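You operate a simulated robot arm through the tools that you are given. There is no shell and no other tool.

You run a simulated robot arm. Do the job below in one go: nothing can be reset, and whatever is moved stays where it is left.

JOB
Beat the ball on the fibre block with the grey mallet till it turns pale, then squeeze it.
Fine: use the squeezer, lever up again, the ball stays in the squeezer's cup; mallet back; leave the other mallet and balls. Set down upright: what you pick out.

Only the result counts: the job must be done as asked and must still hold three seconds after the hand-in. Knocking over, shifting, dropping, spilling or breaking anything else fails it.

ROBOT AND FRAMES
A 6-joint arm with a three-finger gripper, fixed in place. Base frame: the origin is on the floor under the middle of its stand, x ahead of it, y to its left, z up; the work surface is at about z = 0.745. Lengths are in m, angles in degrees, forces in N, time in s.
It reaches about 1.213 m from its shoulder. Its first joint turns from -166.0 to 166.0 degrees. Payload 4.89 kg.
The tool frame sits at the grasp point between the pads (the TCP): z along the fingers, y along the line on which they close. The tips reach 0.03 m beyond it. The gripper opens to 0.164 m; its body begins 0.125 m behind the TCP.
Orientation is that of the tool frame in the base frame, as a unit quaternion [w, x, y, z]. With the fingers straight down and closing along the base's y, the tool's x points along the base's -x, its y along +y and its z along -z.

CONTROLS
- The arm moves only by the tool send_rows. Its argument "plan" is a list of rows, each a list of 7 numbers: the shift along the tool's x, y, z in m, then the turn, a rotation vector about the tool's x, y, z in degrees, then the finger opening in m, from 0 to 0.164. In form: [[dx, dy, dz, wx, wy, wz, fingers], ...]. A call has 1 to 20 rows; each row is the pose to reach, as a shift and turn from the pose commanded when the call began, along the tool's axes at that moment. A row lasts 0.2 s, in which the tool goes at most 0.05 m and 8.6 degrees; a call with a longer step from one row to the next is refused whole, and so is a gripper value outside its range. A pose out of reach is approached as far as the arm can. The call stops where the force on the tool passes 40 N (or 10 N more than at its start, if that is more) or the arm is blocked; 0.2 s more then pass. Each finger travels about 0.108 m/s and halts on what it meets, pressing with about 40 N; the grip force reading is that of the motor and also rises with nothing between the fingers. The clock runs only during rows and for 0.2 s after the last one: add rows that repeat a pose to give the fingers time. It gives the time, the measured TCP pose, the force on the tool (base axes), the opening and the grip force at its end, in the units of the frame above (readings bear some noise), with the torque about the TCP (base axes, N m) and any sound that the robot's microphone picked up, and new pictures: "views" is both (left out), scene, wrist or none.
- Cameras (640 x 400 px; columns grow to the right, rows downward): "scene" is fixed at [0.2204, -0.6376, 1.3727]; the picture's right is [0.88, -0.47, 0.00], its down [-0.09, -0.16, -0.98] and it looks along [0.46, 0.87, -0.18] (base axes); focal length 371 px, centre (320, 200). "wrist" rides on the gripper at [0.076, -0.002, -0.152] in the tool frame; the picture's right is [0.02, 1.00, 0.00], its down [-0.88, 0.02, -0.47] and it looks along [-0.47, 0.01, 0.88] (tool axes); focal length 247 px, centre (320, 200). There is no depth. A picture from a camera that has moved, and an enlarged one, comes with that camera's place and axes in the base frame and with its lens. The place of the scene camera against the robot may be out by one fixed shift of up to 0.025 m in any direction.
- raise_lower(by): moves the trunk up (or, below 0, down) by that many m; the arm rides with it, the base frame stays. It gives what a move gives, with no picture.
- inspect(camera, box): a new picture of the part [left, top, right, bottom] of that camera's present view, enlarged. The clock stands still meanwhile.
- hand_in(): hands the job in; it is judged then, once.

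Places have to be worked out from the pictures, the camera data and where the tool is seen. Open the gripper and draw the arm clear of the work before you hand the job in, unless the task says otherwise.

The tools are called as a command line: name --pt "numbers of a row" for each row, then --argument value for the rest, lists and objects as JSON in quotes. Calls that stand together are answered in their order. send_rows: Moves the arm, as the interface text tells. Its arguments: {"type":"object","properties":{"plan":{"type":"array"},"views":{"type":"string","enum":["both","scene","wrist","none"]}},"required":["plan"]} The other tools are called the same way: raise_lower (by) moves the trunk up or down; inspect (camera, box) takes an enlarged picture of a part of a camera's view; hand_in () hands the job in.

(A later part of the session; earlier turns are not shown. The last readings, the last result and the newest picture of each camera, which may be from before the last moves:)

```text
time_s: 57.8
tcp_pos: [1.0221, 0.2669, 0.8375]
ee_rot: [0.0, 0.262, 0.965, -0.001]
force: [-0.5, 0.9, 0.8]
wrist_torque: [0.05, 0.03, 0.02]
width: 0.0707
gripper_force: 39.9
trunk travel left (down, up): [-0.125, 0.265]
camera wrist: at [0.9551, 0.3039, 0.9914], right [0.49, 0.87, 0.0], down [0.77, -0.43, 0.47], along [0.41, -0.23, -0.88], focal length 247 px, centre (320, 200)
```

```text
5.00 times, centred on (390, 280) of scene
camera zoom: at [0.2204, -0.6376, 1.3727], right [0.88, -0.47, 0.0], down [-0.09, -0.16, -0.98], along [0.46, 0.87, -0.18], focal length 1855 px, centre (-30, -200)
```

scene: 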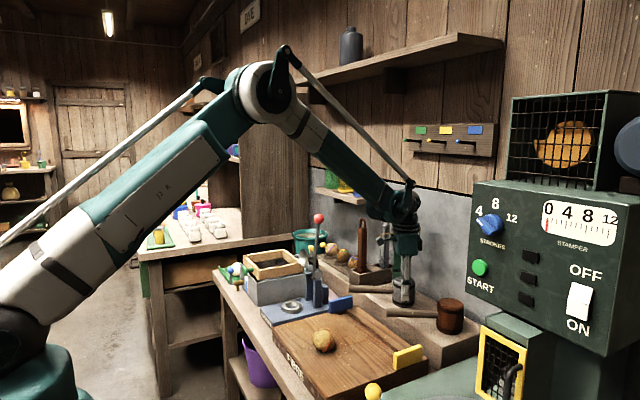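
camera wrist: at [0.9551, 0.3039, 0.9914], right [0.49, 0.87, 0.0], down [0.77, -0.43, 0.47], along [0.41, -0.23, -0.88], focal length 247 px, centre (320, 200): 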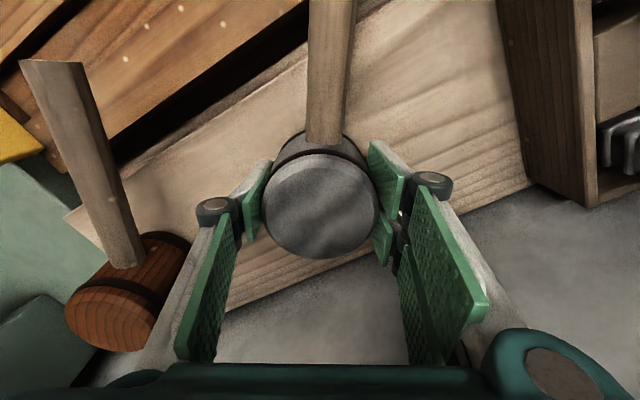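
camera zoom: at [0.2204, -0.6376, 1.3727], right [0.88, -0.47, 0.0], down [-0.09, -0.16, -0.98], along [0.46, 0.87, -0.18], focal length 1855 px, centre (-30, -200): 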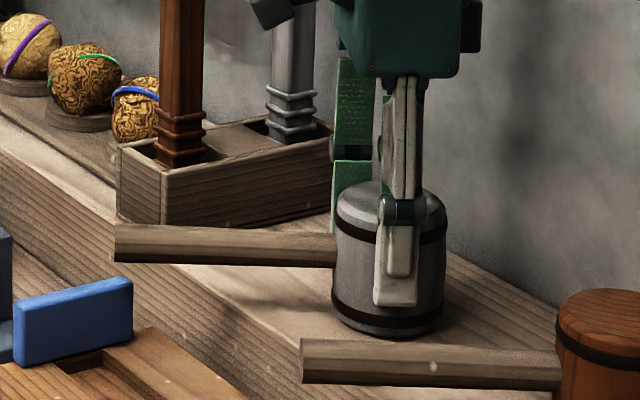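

Firm hold again (0.0707, 40 N), with the tips well above the head's base. I lift and carry the mallet over the ball once more.

send_rows --pt "0 0 -0.015 0 0 0 0.04" --pt "0 0 -0.05 0 0 0 0.04" --pt "0 0 -0.09 0 0 0 0.04" --pt "0.02 -0.0175 -0.12 0 0 0 0.04" --pt "0.05 -0.0435 -0.13 0 0 0 0.04" --pt "0.085 -0.0735 -0.13 0 0 0 0.04" --pt "0.12 -0.104 -0.13 0 0 0 0.04" --pt "0.155 -0.134 -0.13 0 0 0 0.04" --pt "0.19 -0.1645 -0.13 0 0 0 0.04" --pt "0.225 -0.195 -0.13 0 0 0 0.04" --pt "0.25 -0.216 -0.12 0 0 0 0.04" --pt "0.2639 -0.2282 -0.112 0 0 0 0.04" --pt "0.2639 -0.2282 -0.112 0 0 0 0.04"

inspect --camera "scene" --box '[285, 240, 375, 360]'

```text
time_s: 60.6
tcp_pos: [0.6802, 0.2026, 0.9498]
ee_rot: [0.001, 0.263, 0.965, 0.0]
force: [-0.3, 0.6, -3.1]
wrist_torque: [-0.03, -0.11, 0.05]
width: 0.0708
gripper_force: 40.1
trunk travel left (down, up): [-0.125, 0.265]
camera wrist: at [0.6127, 0.2393, 1.1033], right [0.49, 0.87, 0.0], down [0.77, -0.43, 0.47], along [0.41, -0.23, -0.88], focal length 247 px, centre (320, 200)
```

scene: 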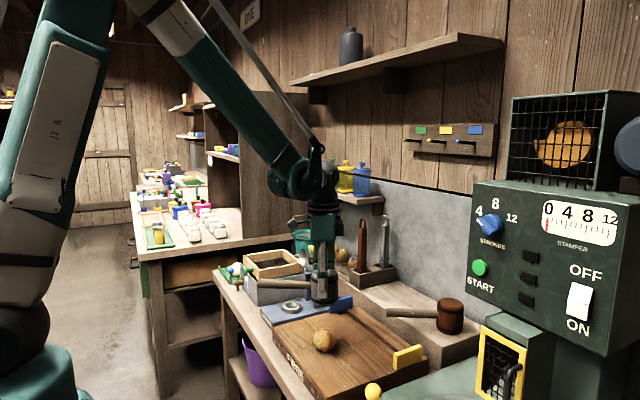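
wrist: 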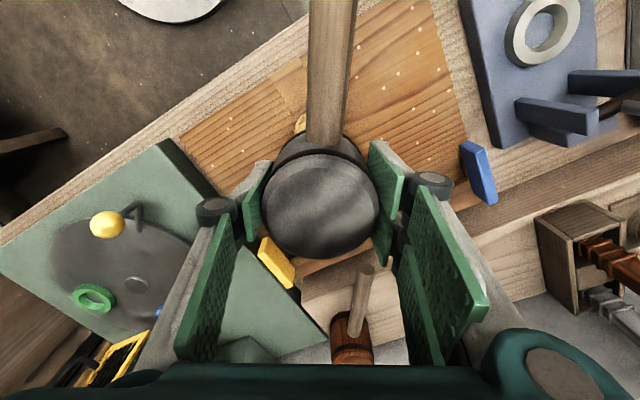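

```text
3.33 times, centred on (330, 300) of scene
camera zoom: at [0.2204, -0.6376, 1.3727], right [0.88, -0.47, 0.0], down [-0.09, -0.16, -0.98], along [0.46, 0.87, -0.18], focal length 1237 px, centre (287, -133)
```

zoom: 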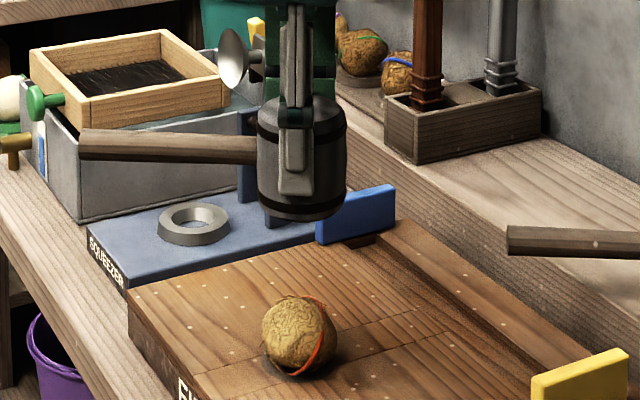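

Contact should come at TCP z≈0.861. I strike at full row speed with contact mid-row and modest overshoot, then withdraw.

send_rows --pt "0 0 0.005 0 0 0 0.04" --pt "0 0 0.055 0 0 0 0.04" --pt "0 0 0.104 0 0 0 0.04" --pt "0 0 0.06 0 0 0 0.04" --pt "0 0 0.015 0 0 0 0.04" --pt "0 0 0.0 0 0 0 0.04"

inspect --camera "scene" --box '[295, 315, 355, 365]'

inspect --camera "scene" --box '[285, 240, 375, 360]'

```text
time_s: 62.0
tcp_pos: [0.6803, 0.2003, 0.9492]
ee_rot: [-0.001, 0.263, 0.965, 0.0]
force: [0.0, -0.6, -3.6]
wrist_torque: [-0.01, -0.02, -0.01]
width: 0.071
gripper_force: 39.9
trunk travel left (down, up): [-0.125, 0.265]
camera wrist: at [0.6136, 0.2391, 1.1029], right [0.49, 0.87, 0.0], down [0.77, -0.43, 0.47], along [0.41, -0.23, -0.88], focal length 247 px, centre (320, 200)
```

scene: 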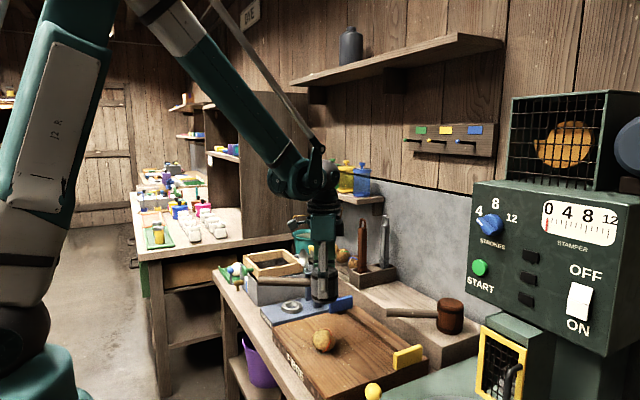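
wrist: 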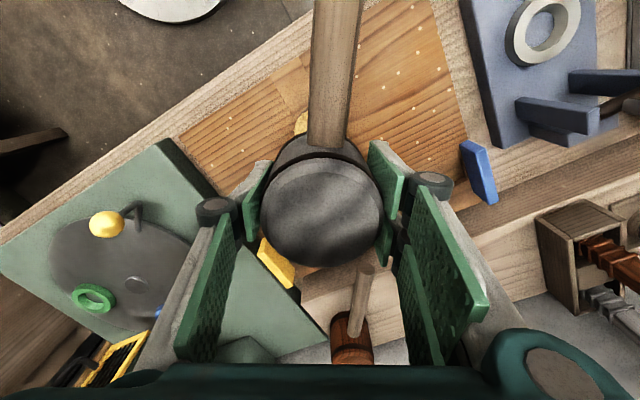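

```text
8.00 times, centred on (325, 340) of scene
camera zoom: at [0.2204, -0.6376, 1.3727], right [0.88, -0.47, 0.0], down [-0.09, -0.16, -0.98], along [0.46, 0.87, -0.18], focal length 2968 px, centre (280, -920)
```

zoom: 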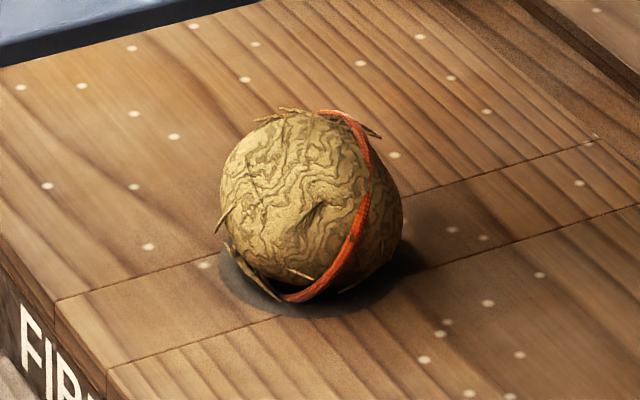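

```text
3.33 times, centred on (330, 300) of scene
camera zoom: at [0.2204, -0.6376, 1.3727], right [0.88, -0.47, 0.0], down [-0.09, -0.16, -0.98], along [0.46, 0.87, -0.18], focal length 1237 px, centre (287, -133)
```

zoom: 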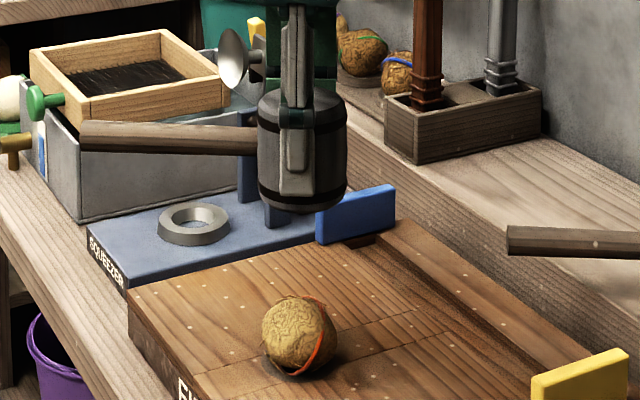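

That stroke pushed the head up only ~6 mm, so it was a soft hit like the second one, and the tone is unchanged. I make one decisive hit comparable to the effective one, with contact at ~60% of the full-speed row.

send_rows --pt "0 0 0.016 0 0 0 0.04" --pt "0 0 0.066 0 0 0 0.04" --pt "0 0 0.116 0 0 0 0.04" --pt "0 0 0.07 0 0 0 0.04" --pt "0 0 0.025 0 0 0 0.04" --pt "0 0 0.0 0 0 0 0.04"

inspect --camera "scene" --box '[295, 315, 355, 365]'

inspect --camera "scene" --box '[285, 240, 375, 360]'

```text
time_s: 63.4
tcp_pos: [0.6794, 0.2042, 0.95]
ee_rot: [0.0, 0.263, 0.965, -0.001]
force: [0.7, 0.0, -3.2]
wrist_torque: [-0.06, 0.05, -0.04]
width: 0.071
gripper_force: 40.3
trunk travel left (down, up): [-0.125, 0.265]
camera wrist: at [0.6127, 0.2416, 1.1034], right [0.49, 0.87, 0.0], down [0.77, -0.43, 0.47], along [0.41, -0.23, -0.88], focal length 247 px, centre (320, 200)
```

scene: 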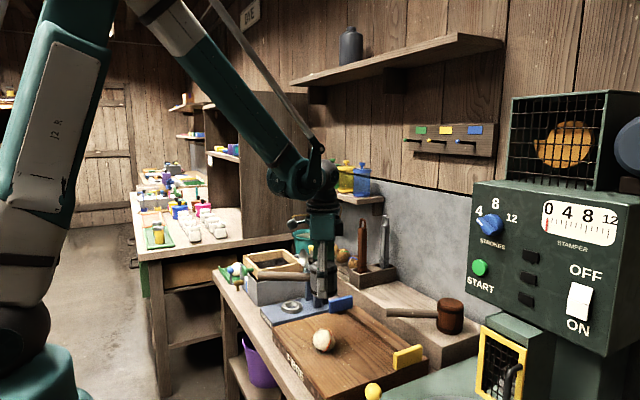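
wrist: 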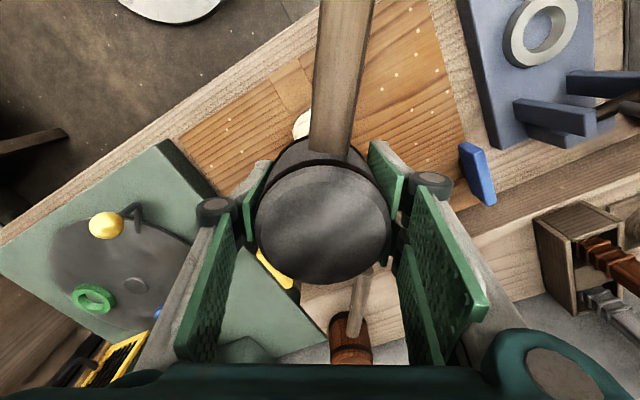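

```text
8.00 times, centred on (325, 340) of scene
camera zoom: at [0.2204, -0.6376, 1.3727], right [0.88, -0.47, 0.0], down [-0.09, -0.16, -0.98], along [0.46, 0.87, -0.18], focal length 2968 px, centre (280, -920)
```

zoom: 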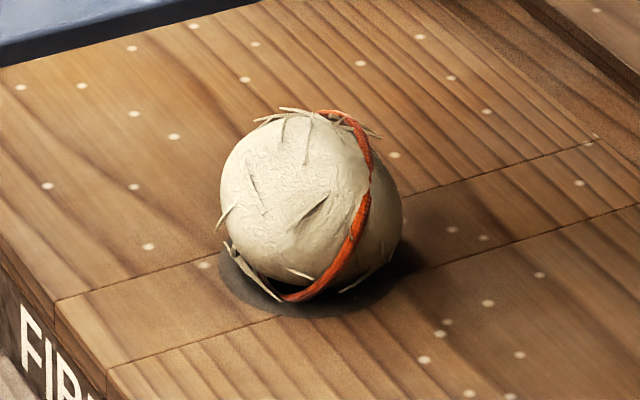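

```text
3.33 times, centred on (330, 300) of scene
camera zoom: at [0.2204, -0.6376, 1.3727], right [0.88, -0.47, 0.0], down [-0.09, -0.16, -0.98], along [0.46, 0.87, -0.18], focal length 1237 px, centre (287, -133)
```

zoom: 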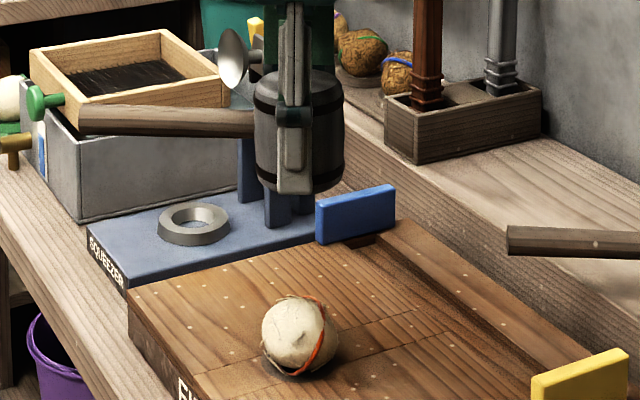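

Now the ball is uniformly off-white with no pattern: it has truly turned pale, so beating is finished. I carry the mallet back over its original spot, correcting a 4° yaw slip.

send_rows --pt "-0.01 0.009 -0.02 0 0 0 0.04" --pt "-0.045 0.039 -0.025 0 0 -1 0.04" --pt "-0.08 0.07 -0.025 0 0 -2 0.04" --pt "-0.115 0.1 -0.025 0 0 -3 0.04" --pt "-0.15 0.131 -0.025 0 0 -4.1 0.04" --pt "-0.185 0.161 -0.025 0 0 -4.1 0.04" --pt "-0.22 0.192 -0.025 0 0 -4.1 0.04" --pt "-0.245 0.2136 -0.015 0 0 -4.1 0.04" --pt "-0.2614 0.2279 0.01 0 0 -4.1 0.04" --pt "-0.2614 0.2279 0.05 0 0 -4.1 0.04" --pt "-0.2614 0.2279 0.09 0 0 -4.1 0.04" --pt "-0.2614 0.2279 0.1 0 0 -4.1 0.04" --pt "-0.2614 0.2279 0.1 0 0 -4.1 0.04"

inspect --camera "scene" --box '[340, 250, 440, 320]'

inspect --camera "scene" --box '[370, 255, 430, 305]'

```text
time_s: 66.2
tcp_pos: [1.0209, 0.2675, 0.8506]
ee_rot: [0.0, 0.229, 0.973, 0.0]
force: [-0.8, -0.7, -3.3]
wrist_torque: [-0.02, -0.03, 0.02]
width: 0.0707
gripper_force: 39.7
trunk travel left (down, up): [-0.125, 0.265]
camera wrist: at [0.9511, 0.2996, 1.0037], right [0.42, 0.91, 0.0], down [0.8, -0.37, 0.47], along [0.43, -0.2, -0.88], focal length 247 px, centre (320, 200)
```

scene: 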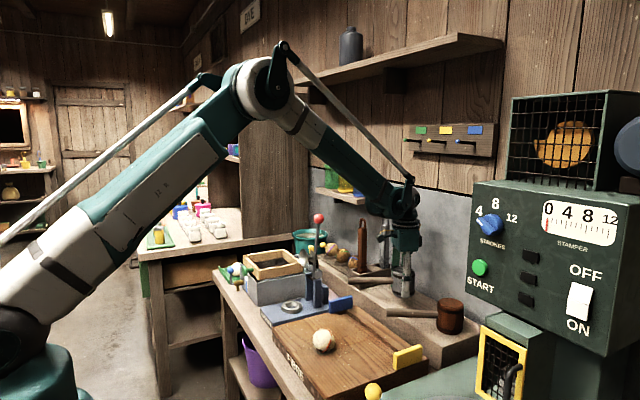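
wrist: 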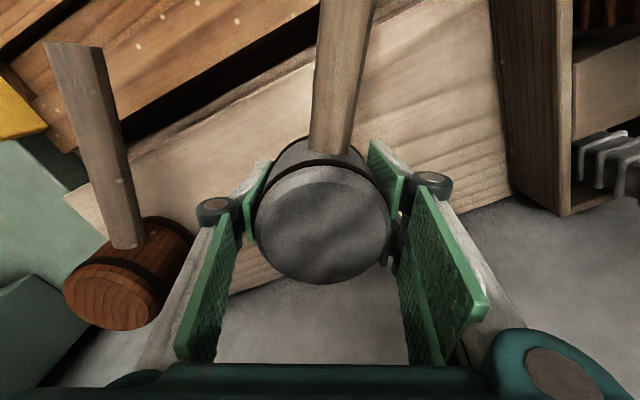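

```text
5.71 times, centred on (390, 285) of scene
camera zoom: at [0.2204, -0.6376, 1.3727], right [0.88, -0.47, 0.0], down [-0.09, -0.16, -0.98], along [0.46, 0.87, -0.18], focal length 2120 px, centre (-80, -286)
```

zoom: 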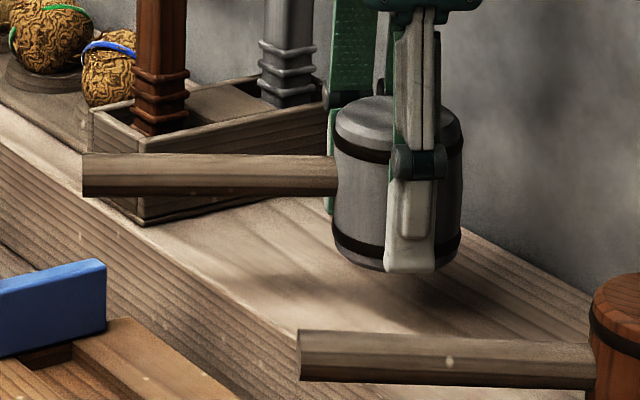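

```text
8.00 times, centred on (400, 280) of scene
camera zoom: at [0.2204, -0.6376, 1.3727], right [0.88, -0.47, 0.0], down [-0.09, -0.16, -0.98], along [0.46, 0.87, -0.18], focal length 2968 px, centre (-320, -440)
```

zoom: 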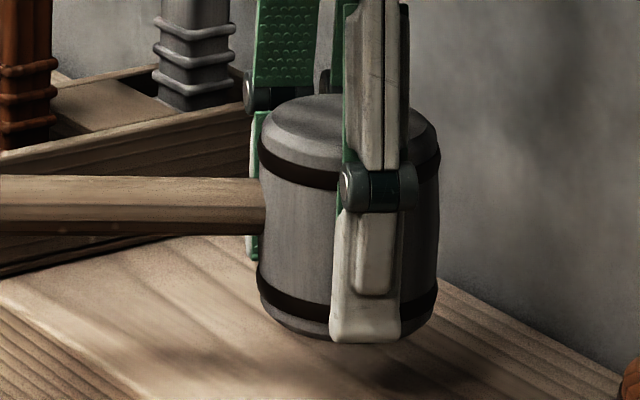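

The mallet hangs level. I nudge ~6 mm back to the original place and lower near the shelf.

send_rows --pt "0.0058 0.0005 0.008 0 0 0 0.04" --pt "0.0058 0.0005 0.02 0 0 0 0.04" --pt "0.0058 0.0005 0.028 0 0 0 0.04" --pt "0.0058 0.0005 0.031 0 0 0 0.04" --pt "0.0058 0.0005 0.031 0 0 0 0.04" --views "none"

inspect --camera "scene" --box '[370, 265, 430, 315]'

```text
time_s: 67.4
tcp_pos: [1.0159, 0.2703, 0.8192]
ee_rot: [0.001, 0.228, 0.974, 0.0]
force: [0.5, 0.0, -3.4]
wrist_torque: [-0.02, -0.04, -0.01]
width: 0.0706
gripper_force: 40.0
trunk travel left (down, up): [-0.125, 0.265]
```

```text
8.00 times, centred on (400, 290) of scene
camera zoom: at [0.2204, -0.6376, 1.3727], right [0.88, -0.47, 0.0], down [-0.09, -0.16, -0.98], along [0.46, 0.87, -0.18], focal length 2968 px, centre (-320, -520)
```

zoom: 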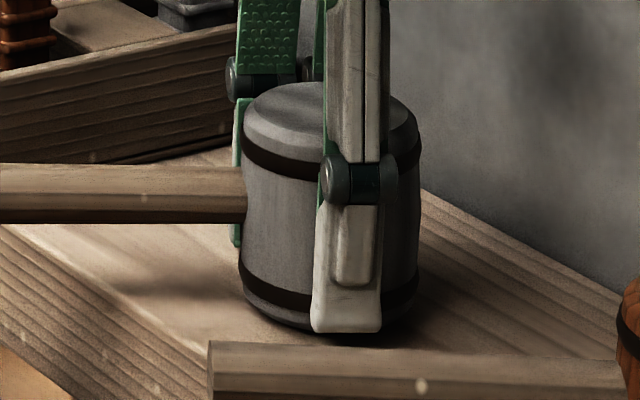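

The base is a few millimetres above the shelf. I creep down in 1 mm steps and read the force.

send_rows --pt "0 0 0.001 0 0 0 0.04" --pt "0 0 0.002 0 0 0 0.04" --pt "0 0 0.003 0 0 0 0.04" --pt "0 0 0.003 0 0 0 0.04" --views "none"

```text
time_s: 68.4
tcp_pos: [1.015, 0.2711, 0.817]
ee_rot: [0.0, 0.229, 0.973, 0.0]
force: [5.3, 2.5, 10.1]
wrist_torque: [0.54, -0.18, -0.18]
width: 0.0707
gripper_force: 39.8
trunk travel left (down, up): [-0.125, 0.265]
```

The head is now bearing on the shelf (+10 N). I ease off half a millimetre, open the fingers and rise clear.

send_rows --pt "0 0 -0.0008 0 0 0 0.04" --pt "0 0 -0.0008 0 0 0 0.08" --pt "0 0 -0.0008 0 0 0 0.11" --pt "0 0 -0.0008 0 0 0 0.12" --pt "0 0 -0.0008 0 0 0 0.12"

inspect --camera "scene" --box '[340, 260, 440, 330]'

```text
time_s: 69.6
tcp_pos: [1.0144, 0.2697, 0.8173]
ee_rot: [0.0, 0.228, 0.974, 0.001]
force: [0.0, -0.5, 0.2]
wrist_torque: [0.04, -0.01, -0.01]
width: 0.12
gripper_force: 0.0
trunk travel left (down, up): [-0.125, 0.265]
camera wrist: at [0.945, 0.3022, 0.9703], right [0.42, 0.91, 0.0], down [0.8, -0.37, 0.47], along [0.43, -0.2, -0.88], focal length 247 px, centre (320, 200)
```

scene: 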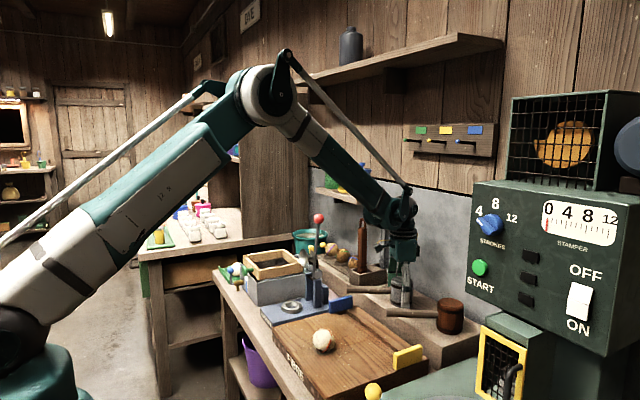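
wrist: 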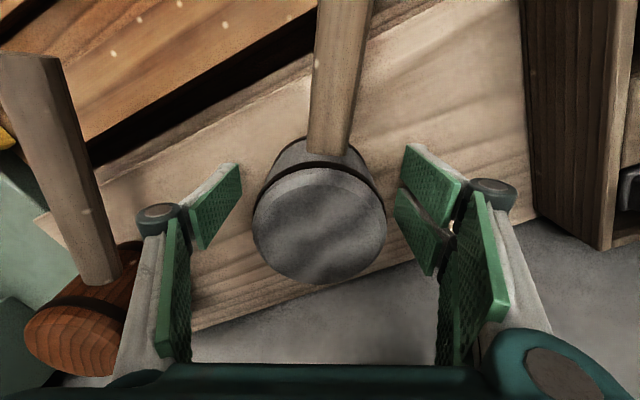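

```text
5.71 times, centred on (390, 295) of scene
camera zoom: at [0.2204, -0.6376, 1.3727], right [0.88, -0.47, 0.0], down [-0.09, -0.16, -0.98], along [0.46, 0.87, -0.18], focal length 2120 px, centre (-80, -343)
```

zoom: 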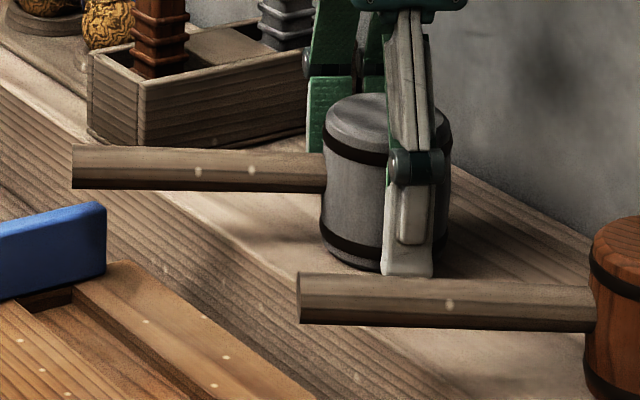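

The mallet is back at its original pose within a millimetre or so, upright. I rise clear and go above the ball with yaw 0.

send_rows --pt "0 0 -0.03 0 0 0 0.12" --pt "0 0 -0.07 0 0 0 0.12" --pt "0 0 -0.11 0 0 0 0.12" --pt "0 0 -0.14 0 0 0 0.12" --pt "0.03 -0.023 -0.145 0 0 -3 0.12" --pt "0.065 -0.05 -0.145 0 0 -7 0.12" --pt "0.1 -0.077 -0.145 0 0 -11 0.12" --pt "0.135 -0.104 -0.145 0 0 -15 0.12" --pt "0.17 -0.131 -0.145 0 0 -19 0.12" --pt "0.205 -0.158 -0.145 0 0 -23 0.12" --pt "0.24 -0.185 -0.145 0 0 -26.4 0.12" --pt "0.2712 -0.209 -0.145 0 0 -26.4 0.12" --pt "0.2712 -0.209 -0.145 0 0 -26.4 0.12"

inspect --camera "wrist" --box '[240, 60, 400, 200]'

inspect --camera "scene" --box '[340, 260, 480, 350]'

inspect --camera "wrist" --box '[440, 60, 640, 240]'

```text
time_s: 72.4
tcp_pos: [0.6793, 0.202, 0.9592]
ee_rot: [0.001, -0.001, 1.0, -0.001]
force: [0.1, -0.2, 0.2]
wrist_torque: [0.01, -0.07, -0.02]
width: 0.1201
gripper_force: 0.1
trunk travel left (down, up): [-0.125, 0.265]
camera wrist: at [0.6022, 0.2012, 1.1131], right [-0.02, 1.0, 0.0], down [0.88, 0.02, 0.47], along [0.47, 0.01, -0.88], focal length 247 px, centre (320, 200)
```

scene: 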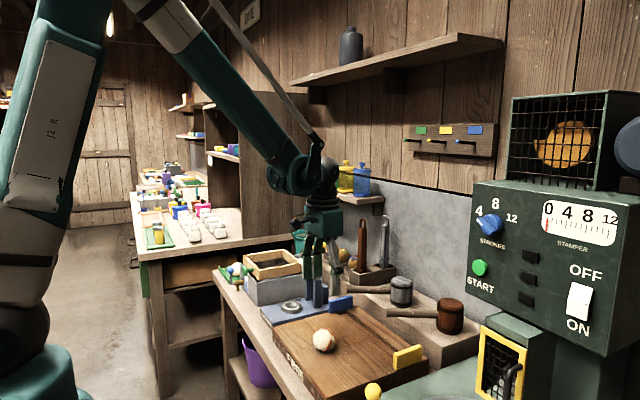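
wrist: 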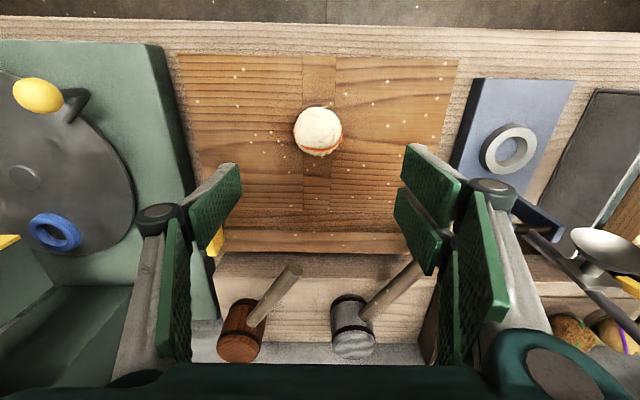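

```text
2.86 times, centred on (320, 130) of wrist
camera zoom: at [0.6022, 0.2012, 1.1131], right [-0.02, 1.0, 0.0], down [0.88, 0.02, 0.47], along [0.47, 0.01, -0.88], focal length 706 px, centre (320, 400)
```

zoom: 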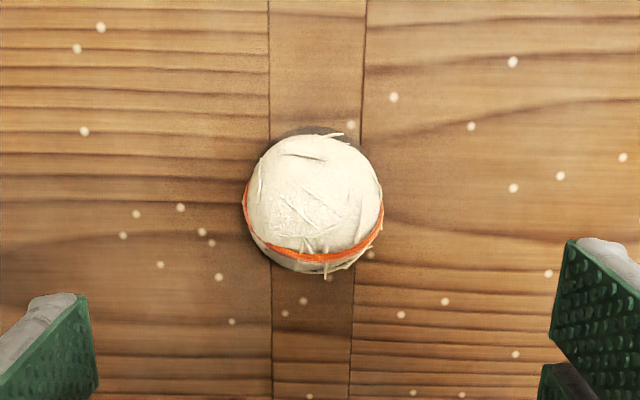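

```text
4.44 times, centred on (410, 305) of scene
camera zoom: at [0.2204, -0.6376, 1.3727], right [0.88, -0.47, 0.0], down [-0.09, -0.16, -0.98], along [0.46, 0.87, -0.18], focal length 1649 px, centre (-80, -267)
```

zoom: 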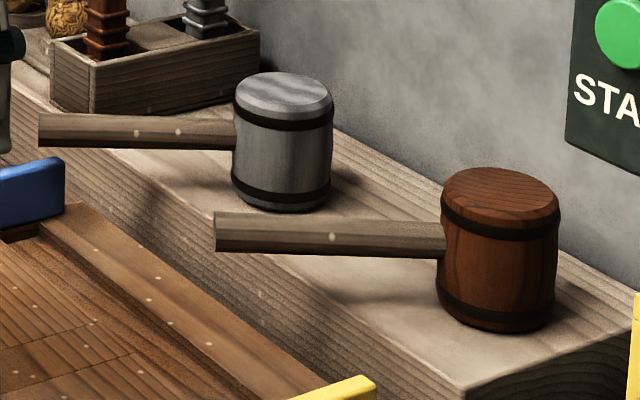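

```text
2.22 times, centred on (540, 150) of wrist
camera zoom: at [0.6022, 0.2012, 1.1131], right [-0.02, 1.0, 0.0], down [0.88, 0.02, 0.47], along [0.47, 0.01, -0.88], focal length 549 px, centre (-169, 311)
```

zoom: 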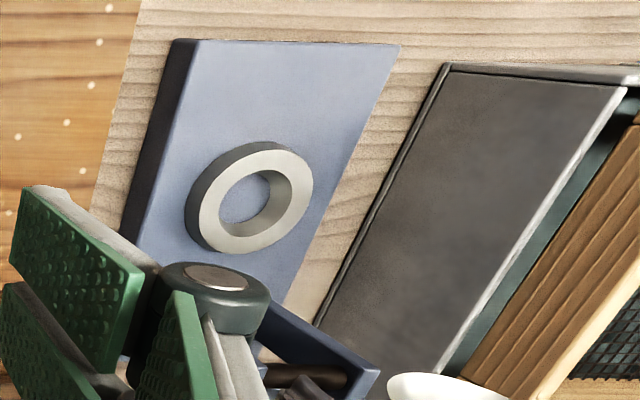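

The ball is fully pale and the mallet is upright in place. The ball centre is ~3.6 mm off in y, so I correct and descend to TCP z≈0.789, then close on it.

send_rows --pt "0 -0.0036 0.03 0 0 0 0.12" --pt "0 -0.0036 0.07 0 0 0 0.12" --pt "0 -0.0036 0.11 0 0 0 0.12" --pt "0 -0.0036 0.145 0 0 0 0.12" --pt "0 -0.0036 0.165 0 0 0 0.12" --pt "0 -0.0036 0.173 0 0 0 0.12" --pt "0 -0.0036 0.173 0 0 0 0.12"

inspect --camera "wrist" --box '[200, 80, 440, 280]'

inspect --camera "scene" --box '[280, 290, 370, 370]'

```text
time_s: 74.0
tcp_pos: [0.6785, 0.2, 0.787]
ee_rot: [0.0, 0.0, 1.0, -0.001]
force: [0.9, 0.4, 0.3]
wrist_torque: [-0.01, 0.02, 0.02]
width: 0.1203
gripper_force: 0.1
trunk travel left (down, up): [-0.125, 0.265]
camera wrist: at [0.6014, 0.1982, 0.9408], right [-0.02, 1.0, 0.0], down [0.88, 0.02, 0.47], along [0.47, 0.01, -0.88], focal length 247 px, centre (320, 200)
```

scene: 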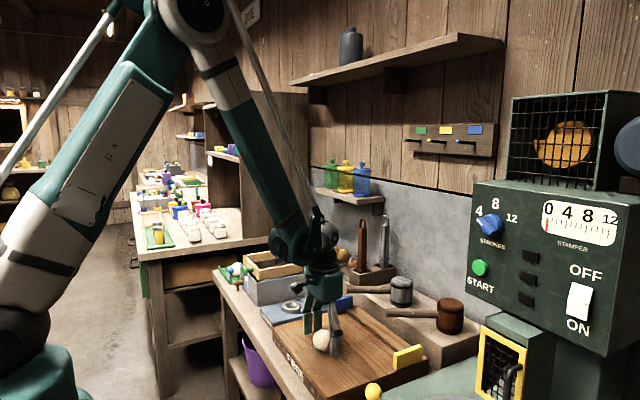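
wrist: 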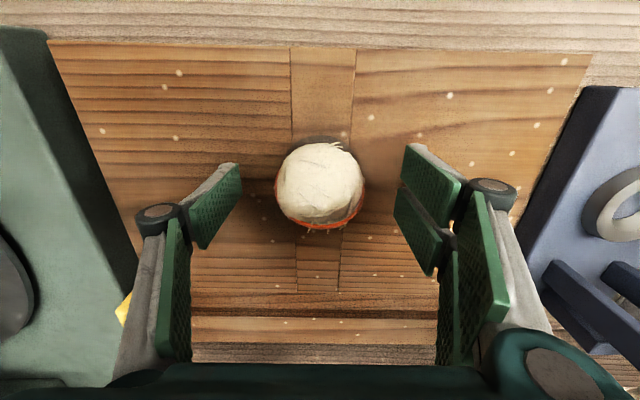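

```text
2.00 times, centred on (320, 180) of wrist
camera zoom: at [0.6014, 0.1982, 0.9408], right [-0.02, 1.0, 0.0], down [0.88, 0.02, 0.47], along [0.47, 0.01, -0.88], focal length 494 px, centre (320, 240)
```

zoom: 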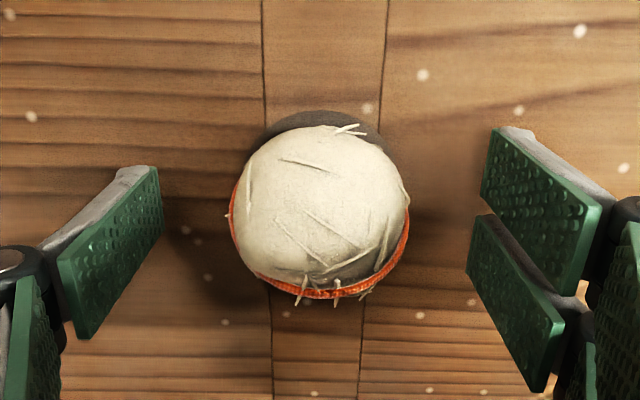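

```text
5.00 times, centred on (325, 330) of scene
camera zoom: at [0.2204, -0.6376, 1.3727], right [0.88, -0.47, 0.0], down [-0.09, -0.16, -0.98], along [0.46, 0.87, -0.18], focal length 1855 px, centre (295, -450)
```

zoom: 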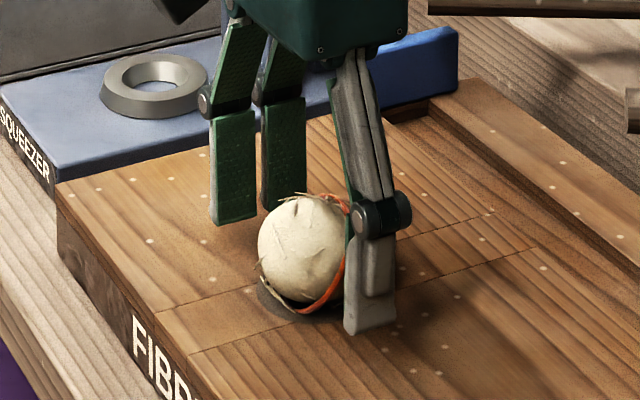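

The ball sits centred between the fingers. I close on it and lift a little to check the hold.

send_rows --pt "-0.001 0 0 0 0 0 0.1" --pt "-0.001 0 0 0 0 0 0.08" --pt "-0.001 0 0 0 0 0 0.065" --pt "-0.001 0 0 0 0 0 0.05" --pt "-0.001 0 0 0 0 0 0.04" --pt "-0.001 0 0 0 0 0 0.04" --pt "-0.001 0 -0.01 0 0 0 0.04" --pt "-0.001 0 -0.03 0 0 0 0.04" --pt "-0.001 0 -0.06 0 0 0 0.04" --pt "-0.001 0 -0.1 0 0 0 0.04" --pt "-0.001 0 -0.1 0 0 0 0.04"

inspect --camera "wrist" --box '[200, 80, 440, 280]'

inspect --camera "scene" --box '[280, 270, 370, 350]'

```text
time_s: 76.4
tcp_pos: [0.6795, 0.1994, 0.8861]
ee_rot: [0.0, 0.0, 1.0, 0.0]
force: [-0.1, 0.5, -1.7]
wrist_torque: [0.0, -0.01, 0.03]
width: 0.0619
gripper_force: 39.8
trunk travel left (down, up): [-0.125, 0.265]
camera wrist: at [0.602, 0.1971, 1.0405], right [-0.02, 1.0, 0.0], down [0.88, 0.02, 0.47], along [0.47, 0.01, -0.88], focal length 247 px, centre (320, 200)
```

scene: 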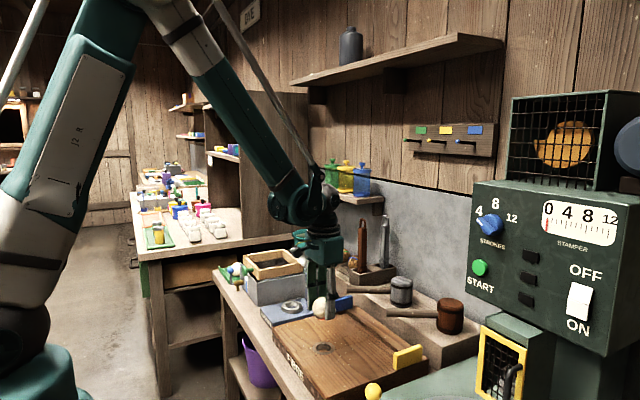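
wrist: 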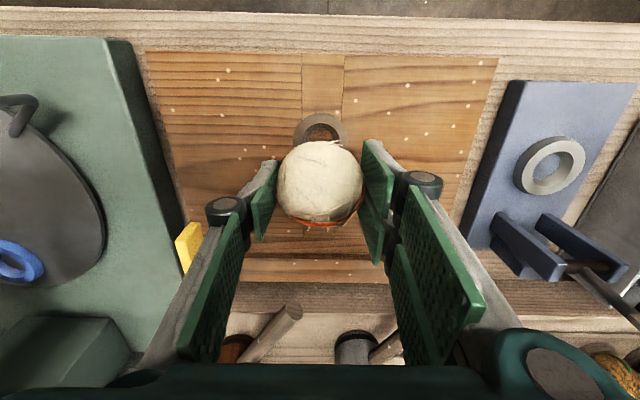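

```text
2.00 times, centred on (320, 180) of wrist
camera zoom: at [0.602, 0.1971, 1.0405], right [-0.02, 1.0, 0.0], down [0.88, 0.02, 0.47], along [0.47, 0.01, -0.88], focal length 494 px, centre (320, 240)
```

zoom: 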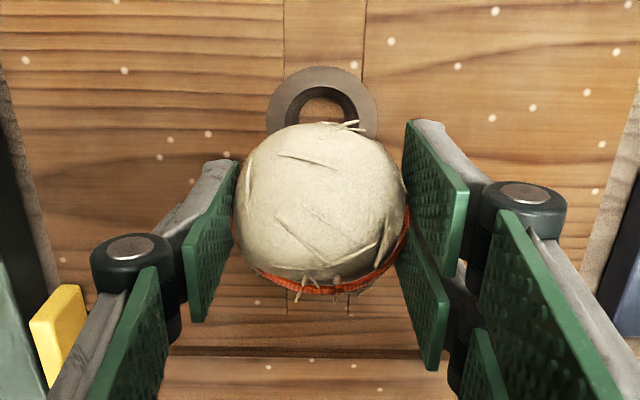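

```text
5.00 times, centred on (325, 310) of scene
camera zoom: at [0.2204, -0.6376, 1.3727], right [0.88, -0.47, 0.0], down [-0.09, -0.16, -0.98], along [0.46, 0.87, -0.18], focal length 1855 px, centre (295, -350)
```

zoom: 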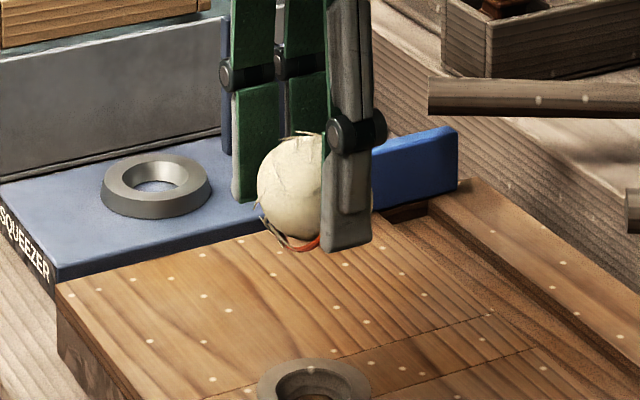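

The ball is held (width 0.062). I rise and move toward the squeezer, stopping high and in front of its cup to measure cup, dish and lever.

send_rows --pt "0.0 0.0 -0.045 0 0 0 0.04" --pt "0.0 0.0 -0.09 0 0 0 0.04" --pt "0.002 0.03 -0.13 0 0 0 0.04" --pt "0.003 0.065 -0.165 0 0 0 0.04" --pt "0.004 0.11 -0.185 0 0 0 0.04" --pt "0.006 0.155 -0.191 0 0 0 0.04" --pt "0.007 0.2 -0.191 0 0 0 0.04" --pt "0.008 0.245 -0.191 0 0 0 0.04" --pt "0.009 0.29 -0.191 0 0 0 0.04" --pt "0.009 0.29 -0.191 0 0 0 0.04"

inspect --camera "wrist" --box '[240, 60, 440, 220]'

inspect --camera "scene" --box '[250, 200, 370, 330]'

```text
time_s: 78.6
tcp_pos: [0.6705, 0.4924, 1.0761]
ee_rot: [0.0, -0.001, 1.0, 0.0]
force: [0.8, -0.1, -2.1]
wrist_torque: [0.03, 0.04, -0.01]
width: 0.0619
gripper_force: 40.2
trunk travel left (down, up): [-0.125, 0.265]
camera wrist: at [0.5939, 0.489, 1.23], right [-0.02, 1.0, 0.0], down [0.88, 0.02, 0.47], along [0.47, 0.01, -0.88], focal length 247 px, centre (320, 200)
```

scene: 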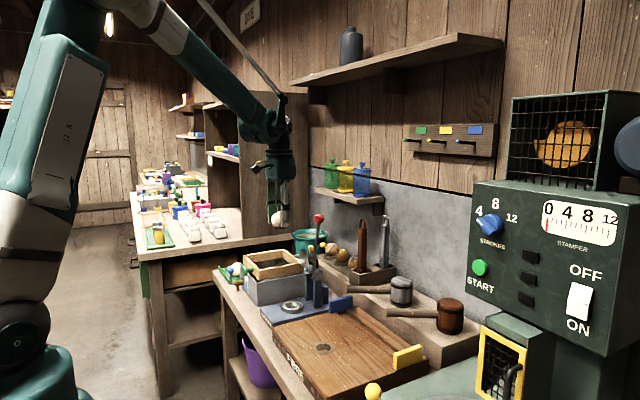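
wrist: 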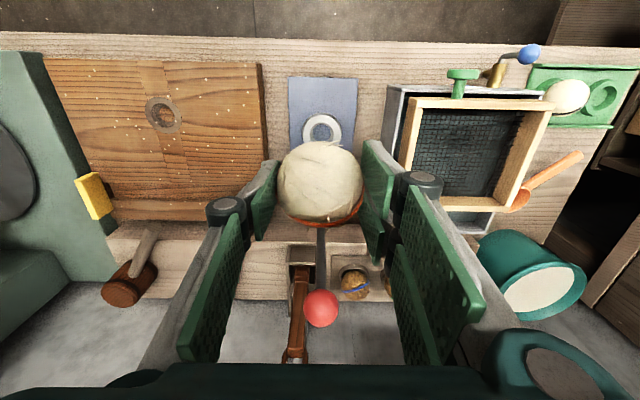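

```text
2.50 times, centred on (340, 140) of wrist
camera zoom: at [0.5939, 0.489, 1.23], right [-0.02, 1.0, 0.0], down [0.88, 0.02, 0.47], along [0.47, 0.01, -0.88], focal length 617 px, centre (270, 350)
```

zoom: 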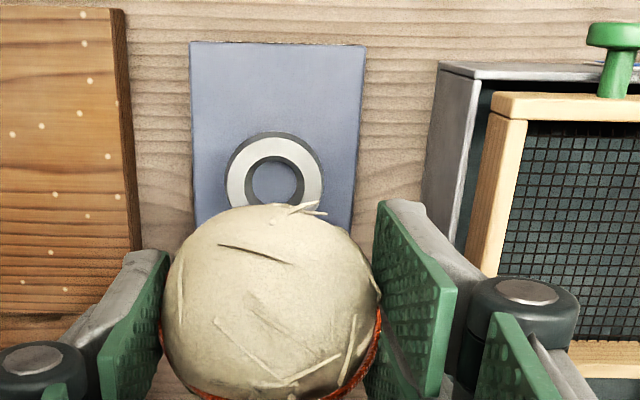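

```text
3.08 times, centred on (310, 265) of scene
camera zoom: at [0.2204, -0.6376, 1.3727], right [0.88, -0.47, 0.0], down [-0.09, -0.16, -0.98], along [0.46, 0.87, -0.18], focal length 1142 px, centre (351, 0)
```

zoom: 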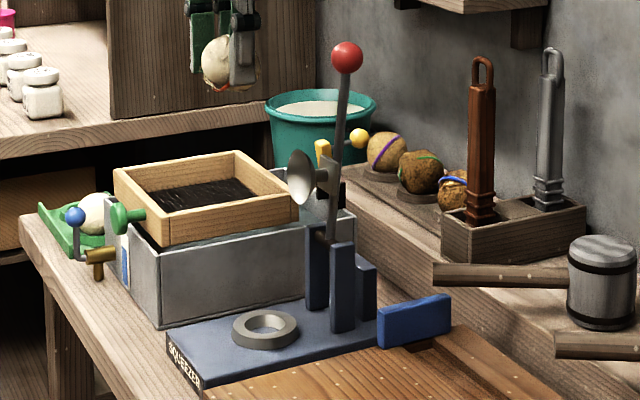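

The cup centre comes out at (0.7055, 0.494) with its ring top at z≈0.75. The dish hangs at about (0.755, 0.494, 0.923). I approach from the front with an 18° pitch so the palm clears the dish, stopping 12 cm short.

send_rows --pt "0.002 0.001 0.03 0 -4.5 0 0.04" --pt "0.003 0.002 0.065 0 -9 0 0.04" --pt "0.005 0.003 0.1 0 -13.5 0 0.04" --pt "0.006 0.004 0.14 0 -18 0 0.04" --pt "0.0069 0.0046 0.1735 0 -18 0 0.04" --pt "0.0069 0.0046 0.1735 0 -18 0 0.04"

inspect --camera "scene" --box '[250, 220, 370, 330]'

inspect --camera "wrist" --box '[220, 60, 460, 240]'

```text
time_s: 80.0
tcp_pos: [0.6638, 0.4954, 0.9043]
ee_rot: [0.156, 0.0, 0.988, 0.0]
force: [0.5, 0.0, -1.2]
wrist_torque: [-0.01, 0.02, 0.03]
width: 0.0617
gripper_force: 40.0
trunk travel left (down, up): [-0.125, 0.265]
camera wrist: at [0.5434, 0.4921, 1.026], right [-0.02, 1.0, -0.01], down [0.69, 0.02, 0.72], along [0.72, 0.01, -0.69], focal length 247 px, centre (320, 200)
```

scene: 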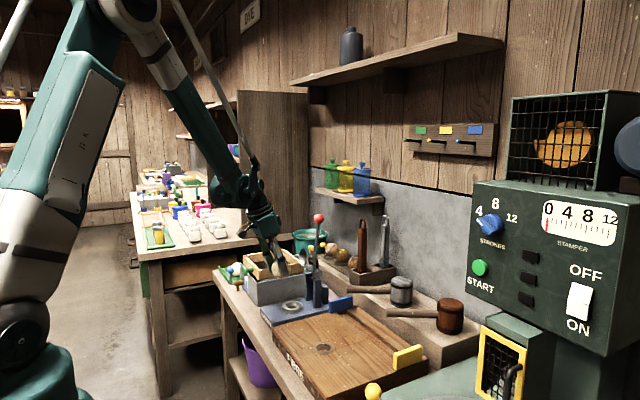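
wrist: 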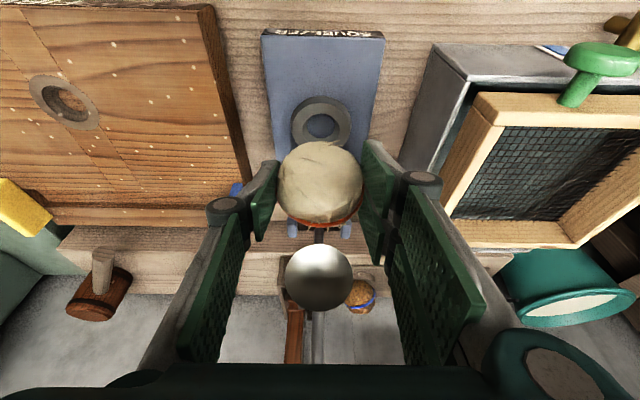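

```text
3.64 times, centred on (310, 275) of scene
camera zoom: at [0.2204, -0.6376, 1.3727], right [0.88, -0.47, 0.0], down [-0.09, -0.16, -0.98], along [0.46, 0.87, -0.18], focal length 1349 px, centre (356, -73)
```

zoom: 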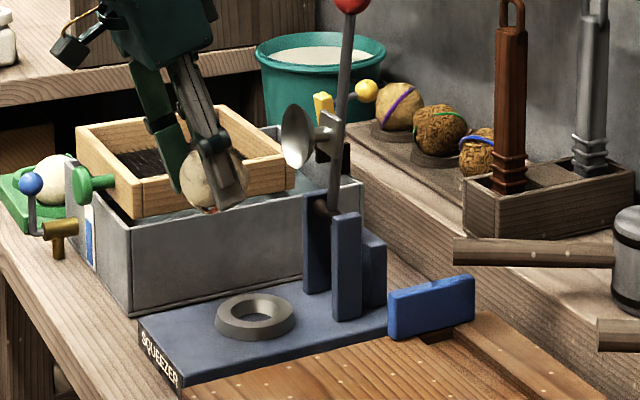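

```text
2.22 times, centred on (340, 150) of wrist
camera zoom: at [0.5434, 0.4921, 1.026], right [-0.02, 1.0, -0.01], down [0.69, 0.02, 0.72], along [0.72, 0.01, -0.69], focal length 549 px, centre (276, 311)
```

zoom: 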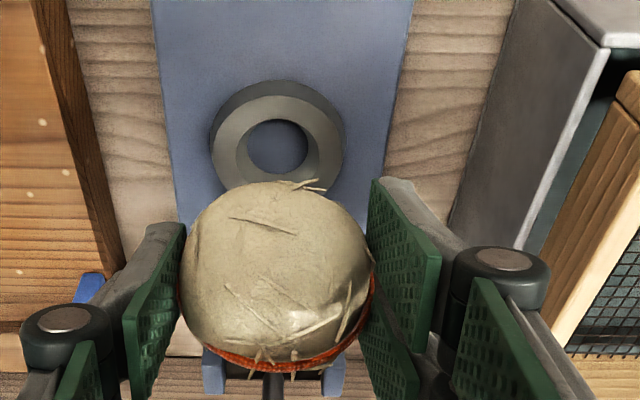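

Ball and cup line up in y. I advance 10 cm along the tool axis, then check the remaining gap.

send_rows --pt "0 0 0.035 0 0 0 0.04" --pt "0 0 0.07 0 0 0 0.04" --pt "0 0 0.09 0 0 0 0.04" --pt "0 0 0.1 0 0 0 0.04" --pt "0 0 0.1 0 0 0 0.04"

inspect --camera "scene" --box '[260, 240, 350, 320]'

inspect --camera "wrist" --box '[220, 60, 460, 260]'

```text
time_s: 81.2
tcp_pos: [0.6952, 0.4942, 0.8091]
ee_rot: [0.157, 0.0, 0.988, 0.0]
force: [0.1, -0.2, -1.2]
wrist_torque: [-0.05, -0.01, -0.01]
width: 0.0618
gripper_force: 39.8
trunk travel left (down, up): [-0.125, 0.265]
camera wrist: at [0.5749, 0.4925, 0.9329], right [-0.02, 1.0, -0.01], down [0.69, 0.02, 0.72], along [0.72, 0.01, -0.69], focal length 247 px, centre (320, 200)
```

scene: 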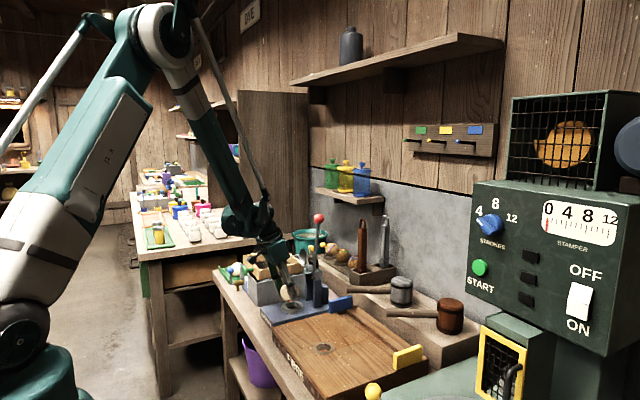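
wrist: 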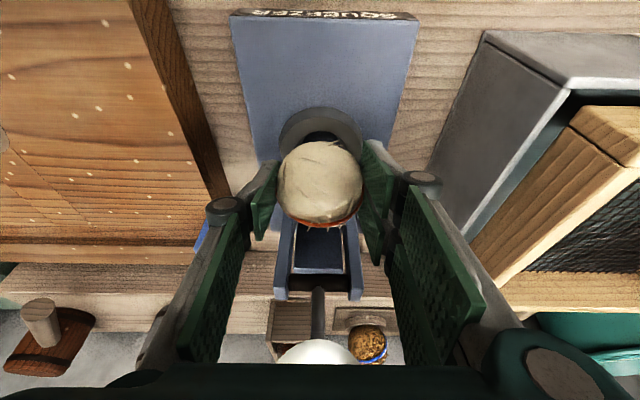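

```text
5.00 times, centred on (305, 280) of scene
camera zoom: at [0.2204, -0.6376, 1.3727], right [0.88, -0.47, 0.0], down [-0.09, -0.16, -0.98], along [0.46, 0.87, -0.18], focal length 1855 px, centre (395, -200)
```

zoom: 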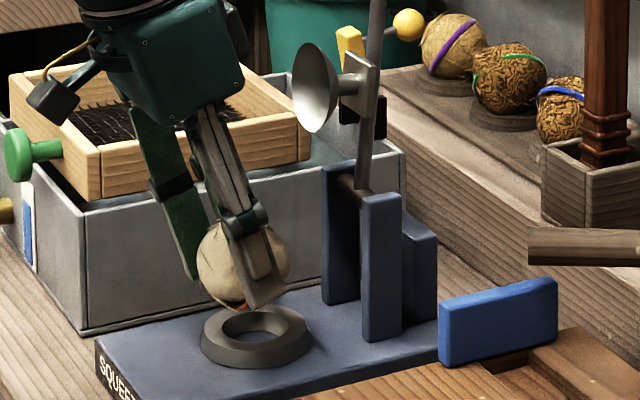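

```text
2.00 times, centred on (340, 160) of wrist
camera zoom: at [0.5749, 0.4925, 0.9329], right [-0.02, 1.0, -0.01], down [0.69, 0.02, 0.72], along [0.72, 0.01, -0.69], focal length 494 px, centre (280, 280)
```

zoom: 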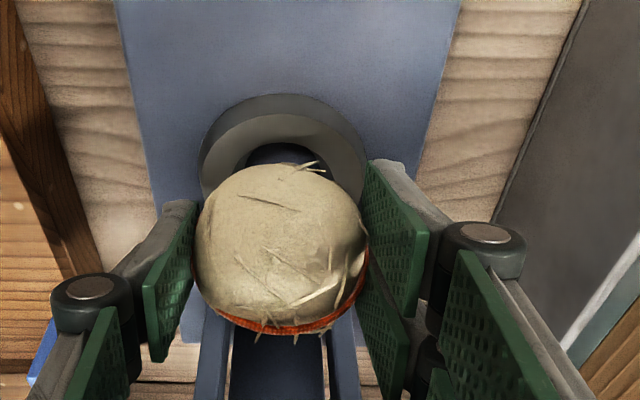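

Scene geometry puts the ball 5 cm above the ring top and about 8 mm short in x, so a further ~24 mm along the tool axis should seat it. I go in small steps watching the force.

send_rows --pt "0 0 0.01 0 0 0 0.04" --pt "0 0 0.016 0 0 0 0.04" --pt "0 0 0.019 0 0 0 0.04" --pt "0 0 0.021 0 0 0 0.04" --pt "0 0 0.021 0 0 0 0.04" --views "none"

inspect --camera "scene" --box '[270, 260, 340, 320]'

```text
time_s: 82.4
tcp_pos: [0.7008, 0.4942, 0.7903]
ee_rot: [0.156, 0.0, 0.988, 0.001]
force: [0.3, -0.4, -0.3]
wrist_torque: [0.0, -0.01, 0.02]
width: 0.062
gripper_force: 40.0
trunk travel left (down, up): [-0.125, 0.265]
```

```text
6.67 times, centred on (305, 290) of scene
camera zoom: at [0.2204, -0.6376, 1.3727], right [0.88, -0.47, 0.0], down [-0.09, -0.16, -0.98], along [0.46, 0.87, -0.18], focal length 2474 px, centre (420, -400)
```

zoom: 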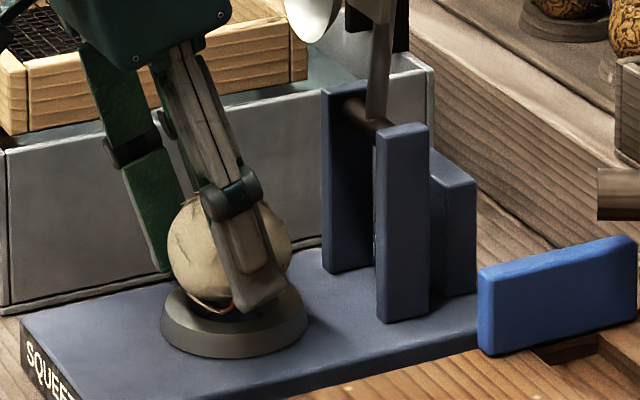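

The ball appears to be entering the cup and part of its weight is already taken. I press 2 mm more and read the force.

send_rows --pt "-0.0015 0 0.0015 0 0 0 0.04" --pt "-0.002 0 0.003 0 0 0 0.04" --pt "-0.002 0 0.003 0 0 0 0.04" --views "none"

```text
time_s: 83.2
tcp_pos: [0.705, 0.4942, 0.7888]
ee_rot: [0.157, 0.0, 0.988, 0.0]
force: [-0.4, 0.2, -0.5]
wrist_torque: [-0.01, -0.04, 0.02]
width: 0.0616
gripper_force: 40.4
trunk travel left (down, up): [-0.125, 0.265]
```

No firm contact yet. I continue straight down in small steps.

send_rows --pt "0.0006 0 0.0019 0 0 0 0.04" --pt "0.0012 0 0.0038 0 0 0 0.04" --pt "0.0012 0 0.0038 0 0 0 0.04" --views "none"

inspect --camera "scene" --box '[270, 260, 340, 320]'

```text
time_s: 84.0
tcp_pos: [0.7039, 0.4938, 0.7849]
ee_rot: [0.157, 0.0, 0.988, 0.0]
force: [0.6, -0.4, -1.7]
wrist_torque: [0.05, -0.01, 0.01]
width: 0.0616
gripper_force: 40.3
trunk travel left (down, up): [-0.125, 0.265]
```

```text
6.67 times, centred on (305, 290) of scene
camera zoom: at [0.2204, -0.6376, 1.3727], right [0.88, -0.47, 0.0], down [-0.09, -0.16, -0.98], along [0.46, 0.87, -0.18], focal length 2474 px, centre (420, -400)
```

zoom: 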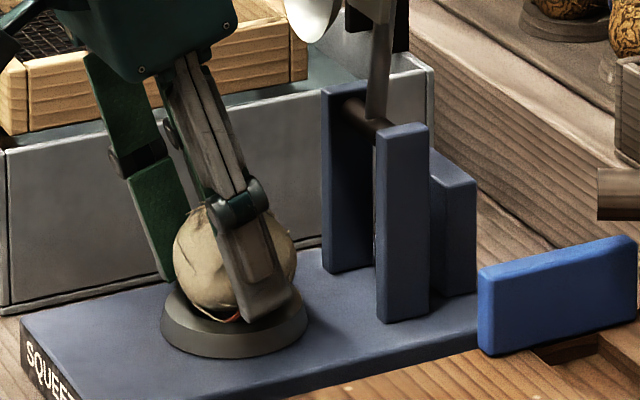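

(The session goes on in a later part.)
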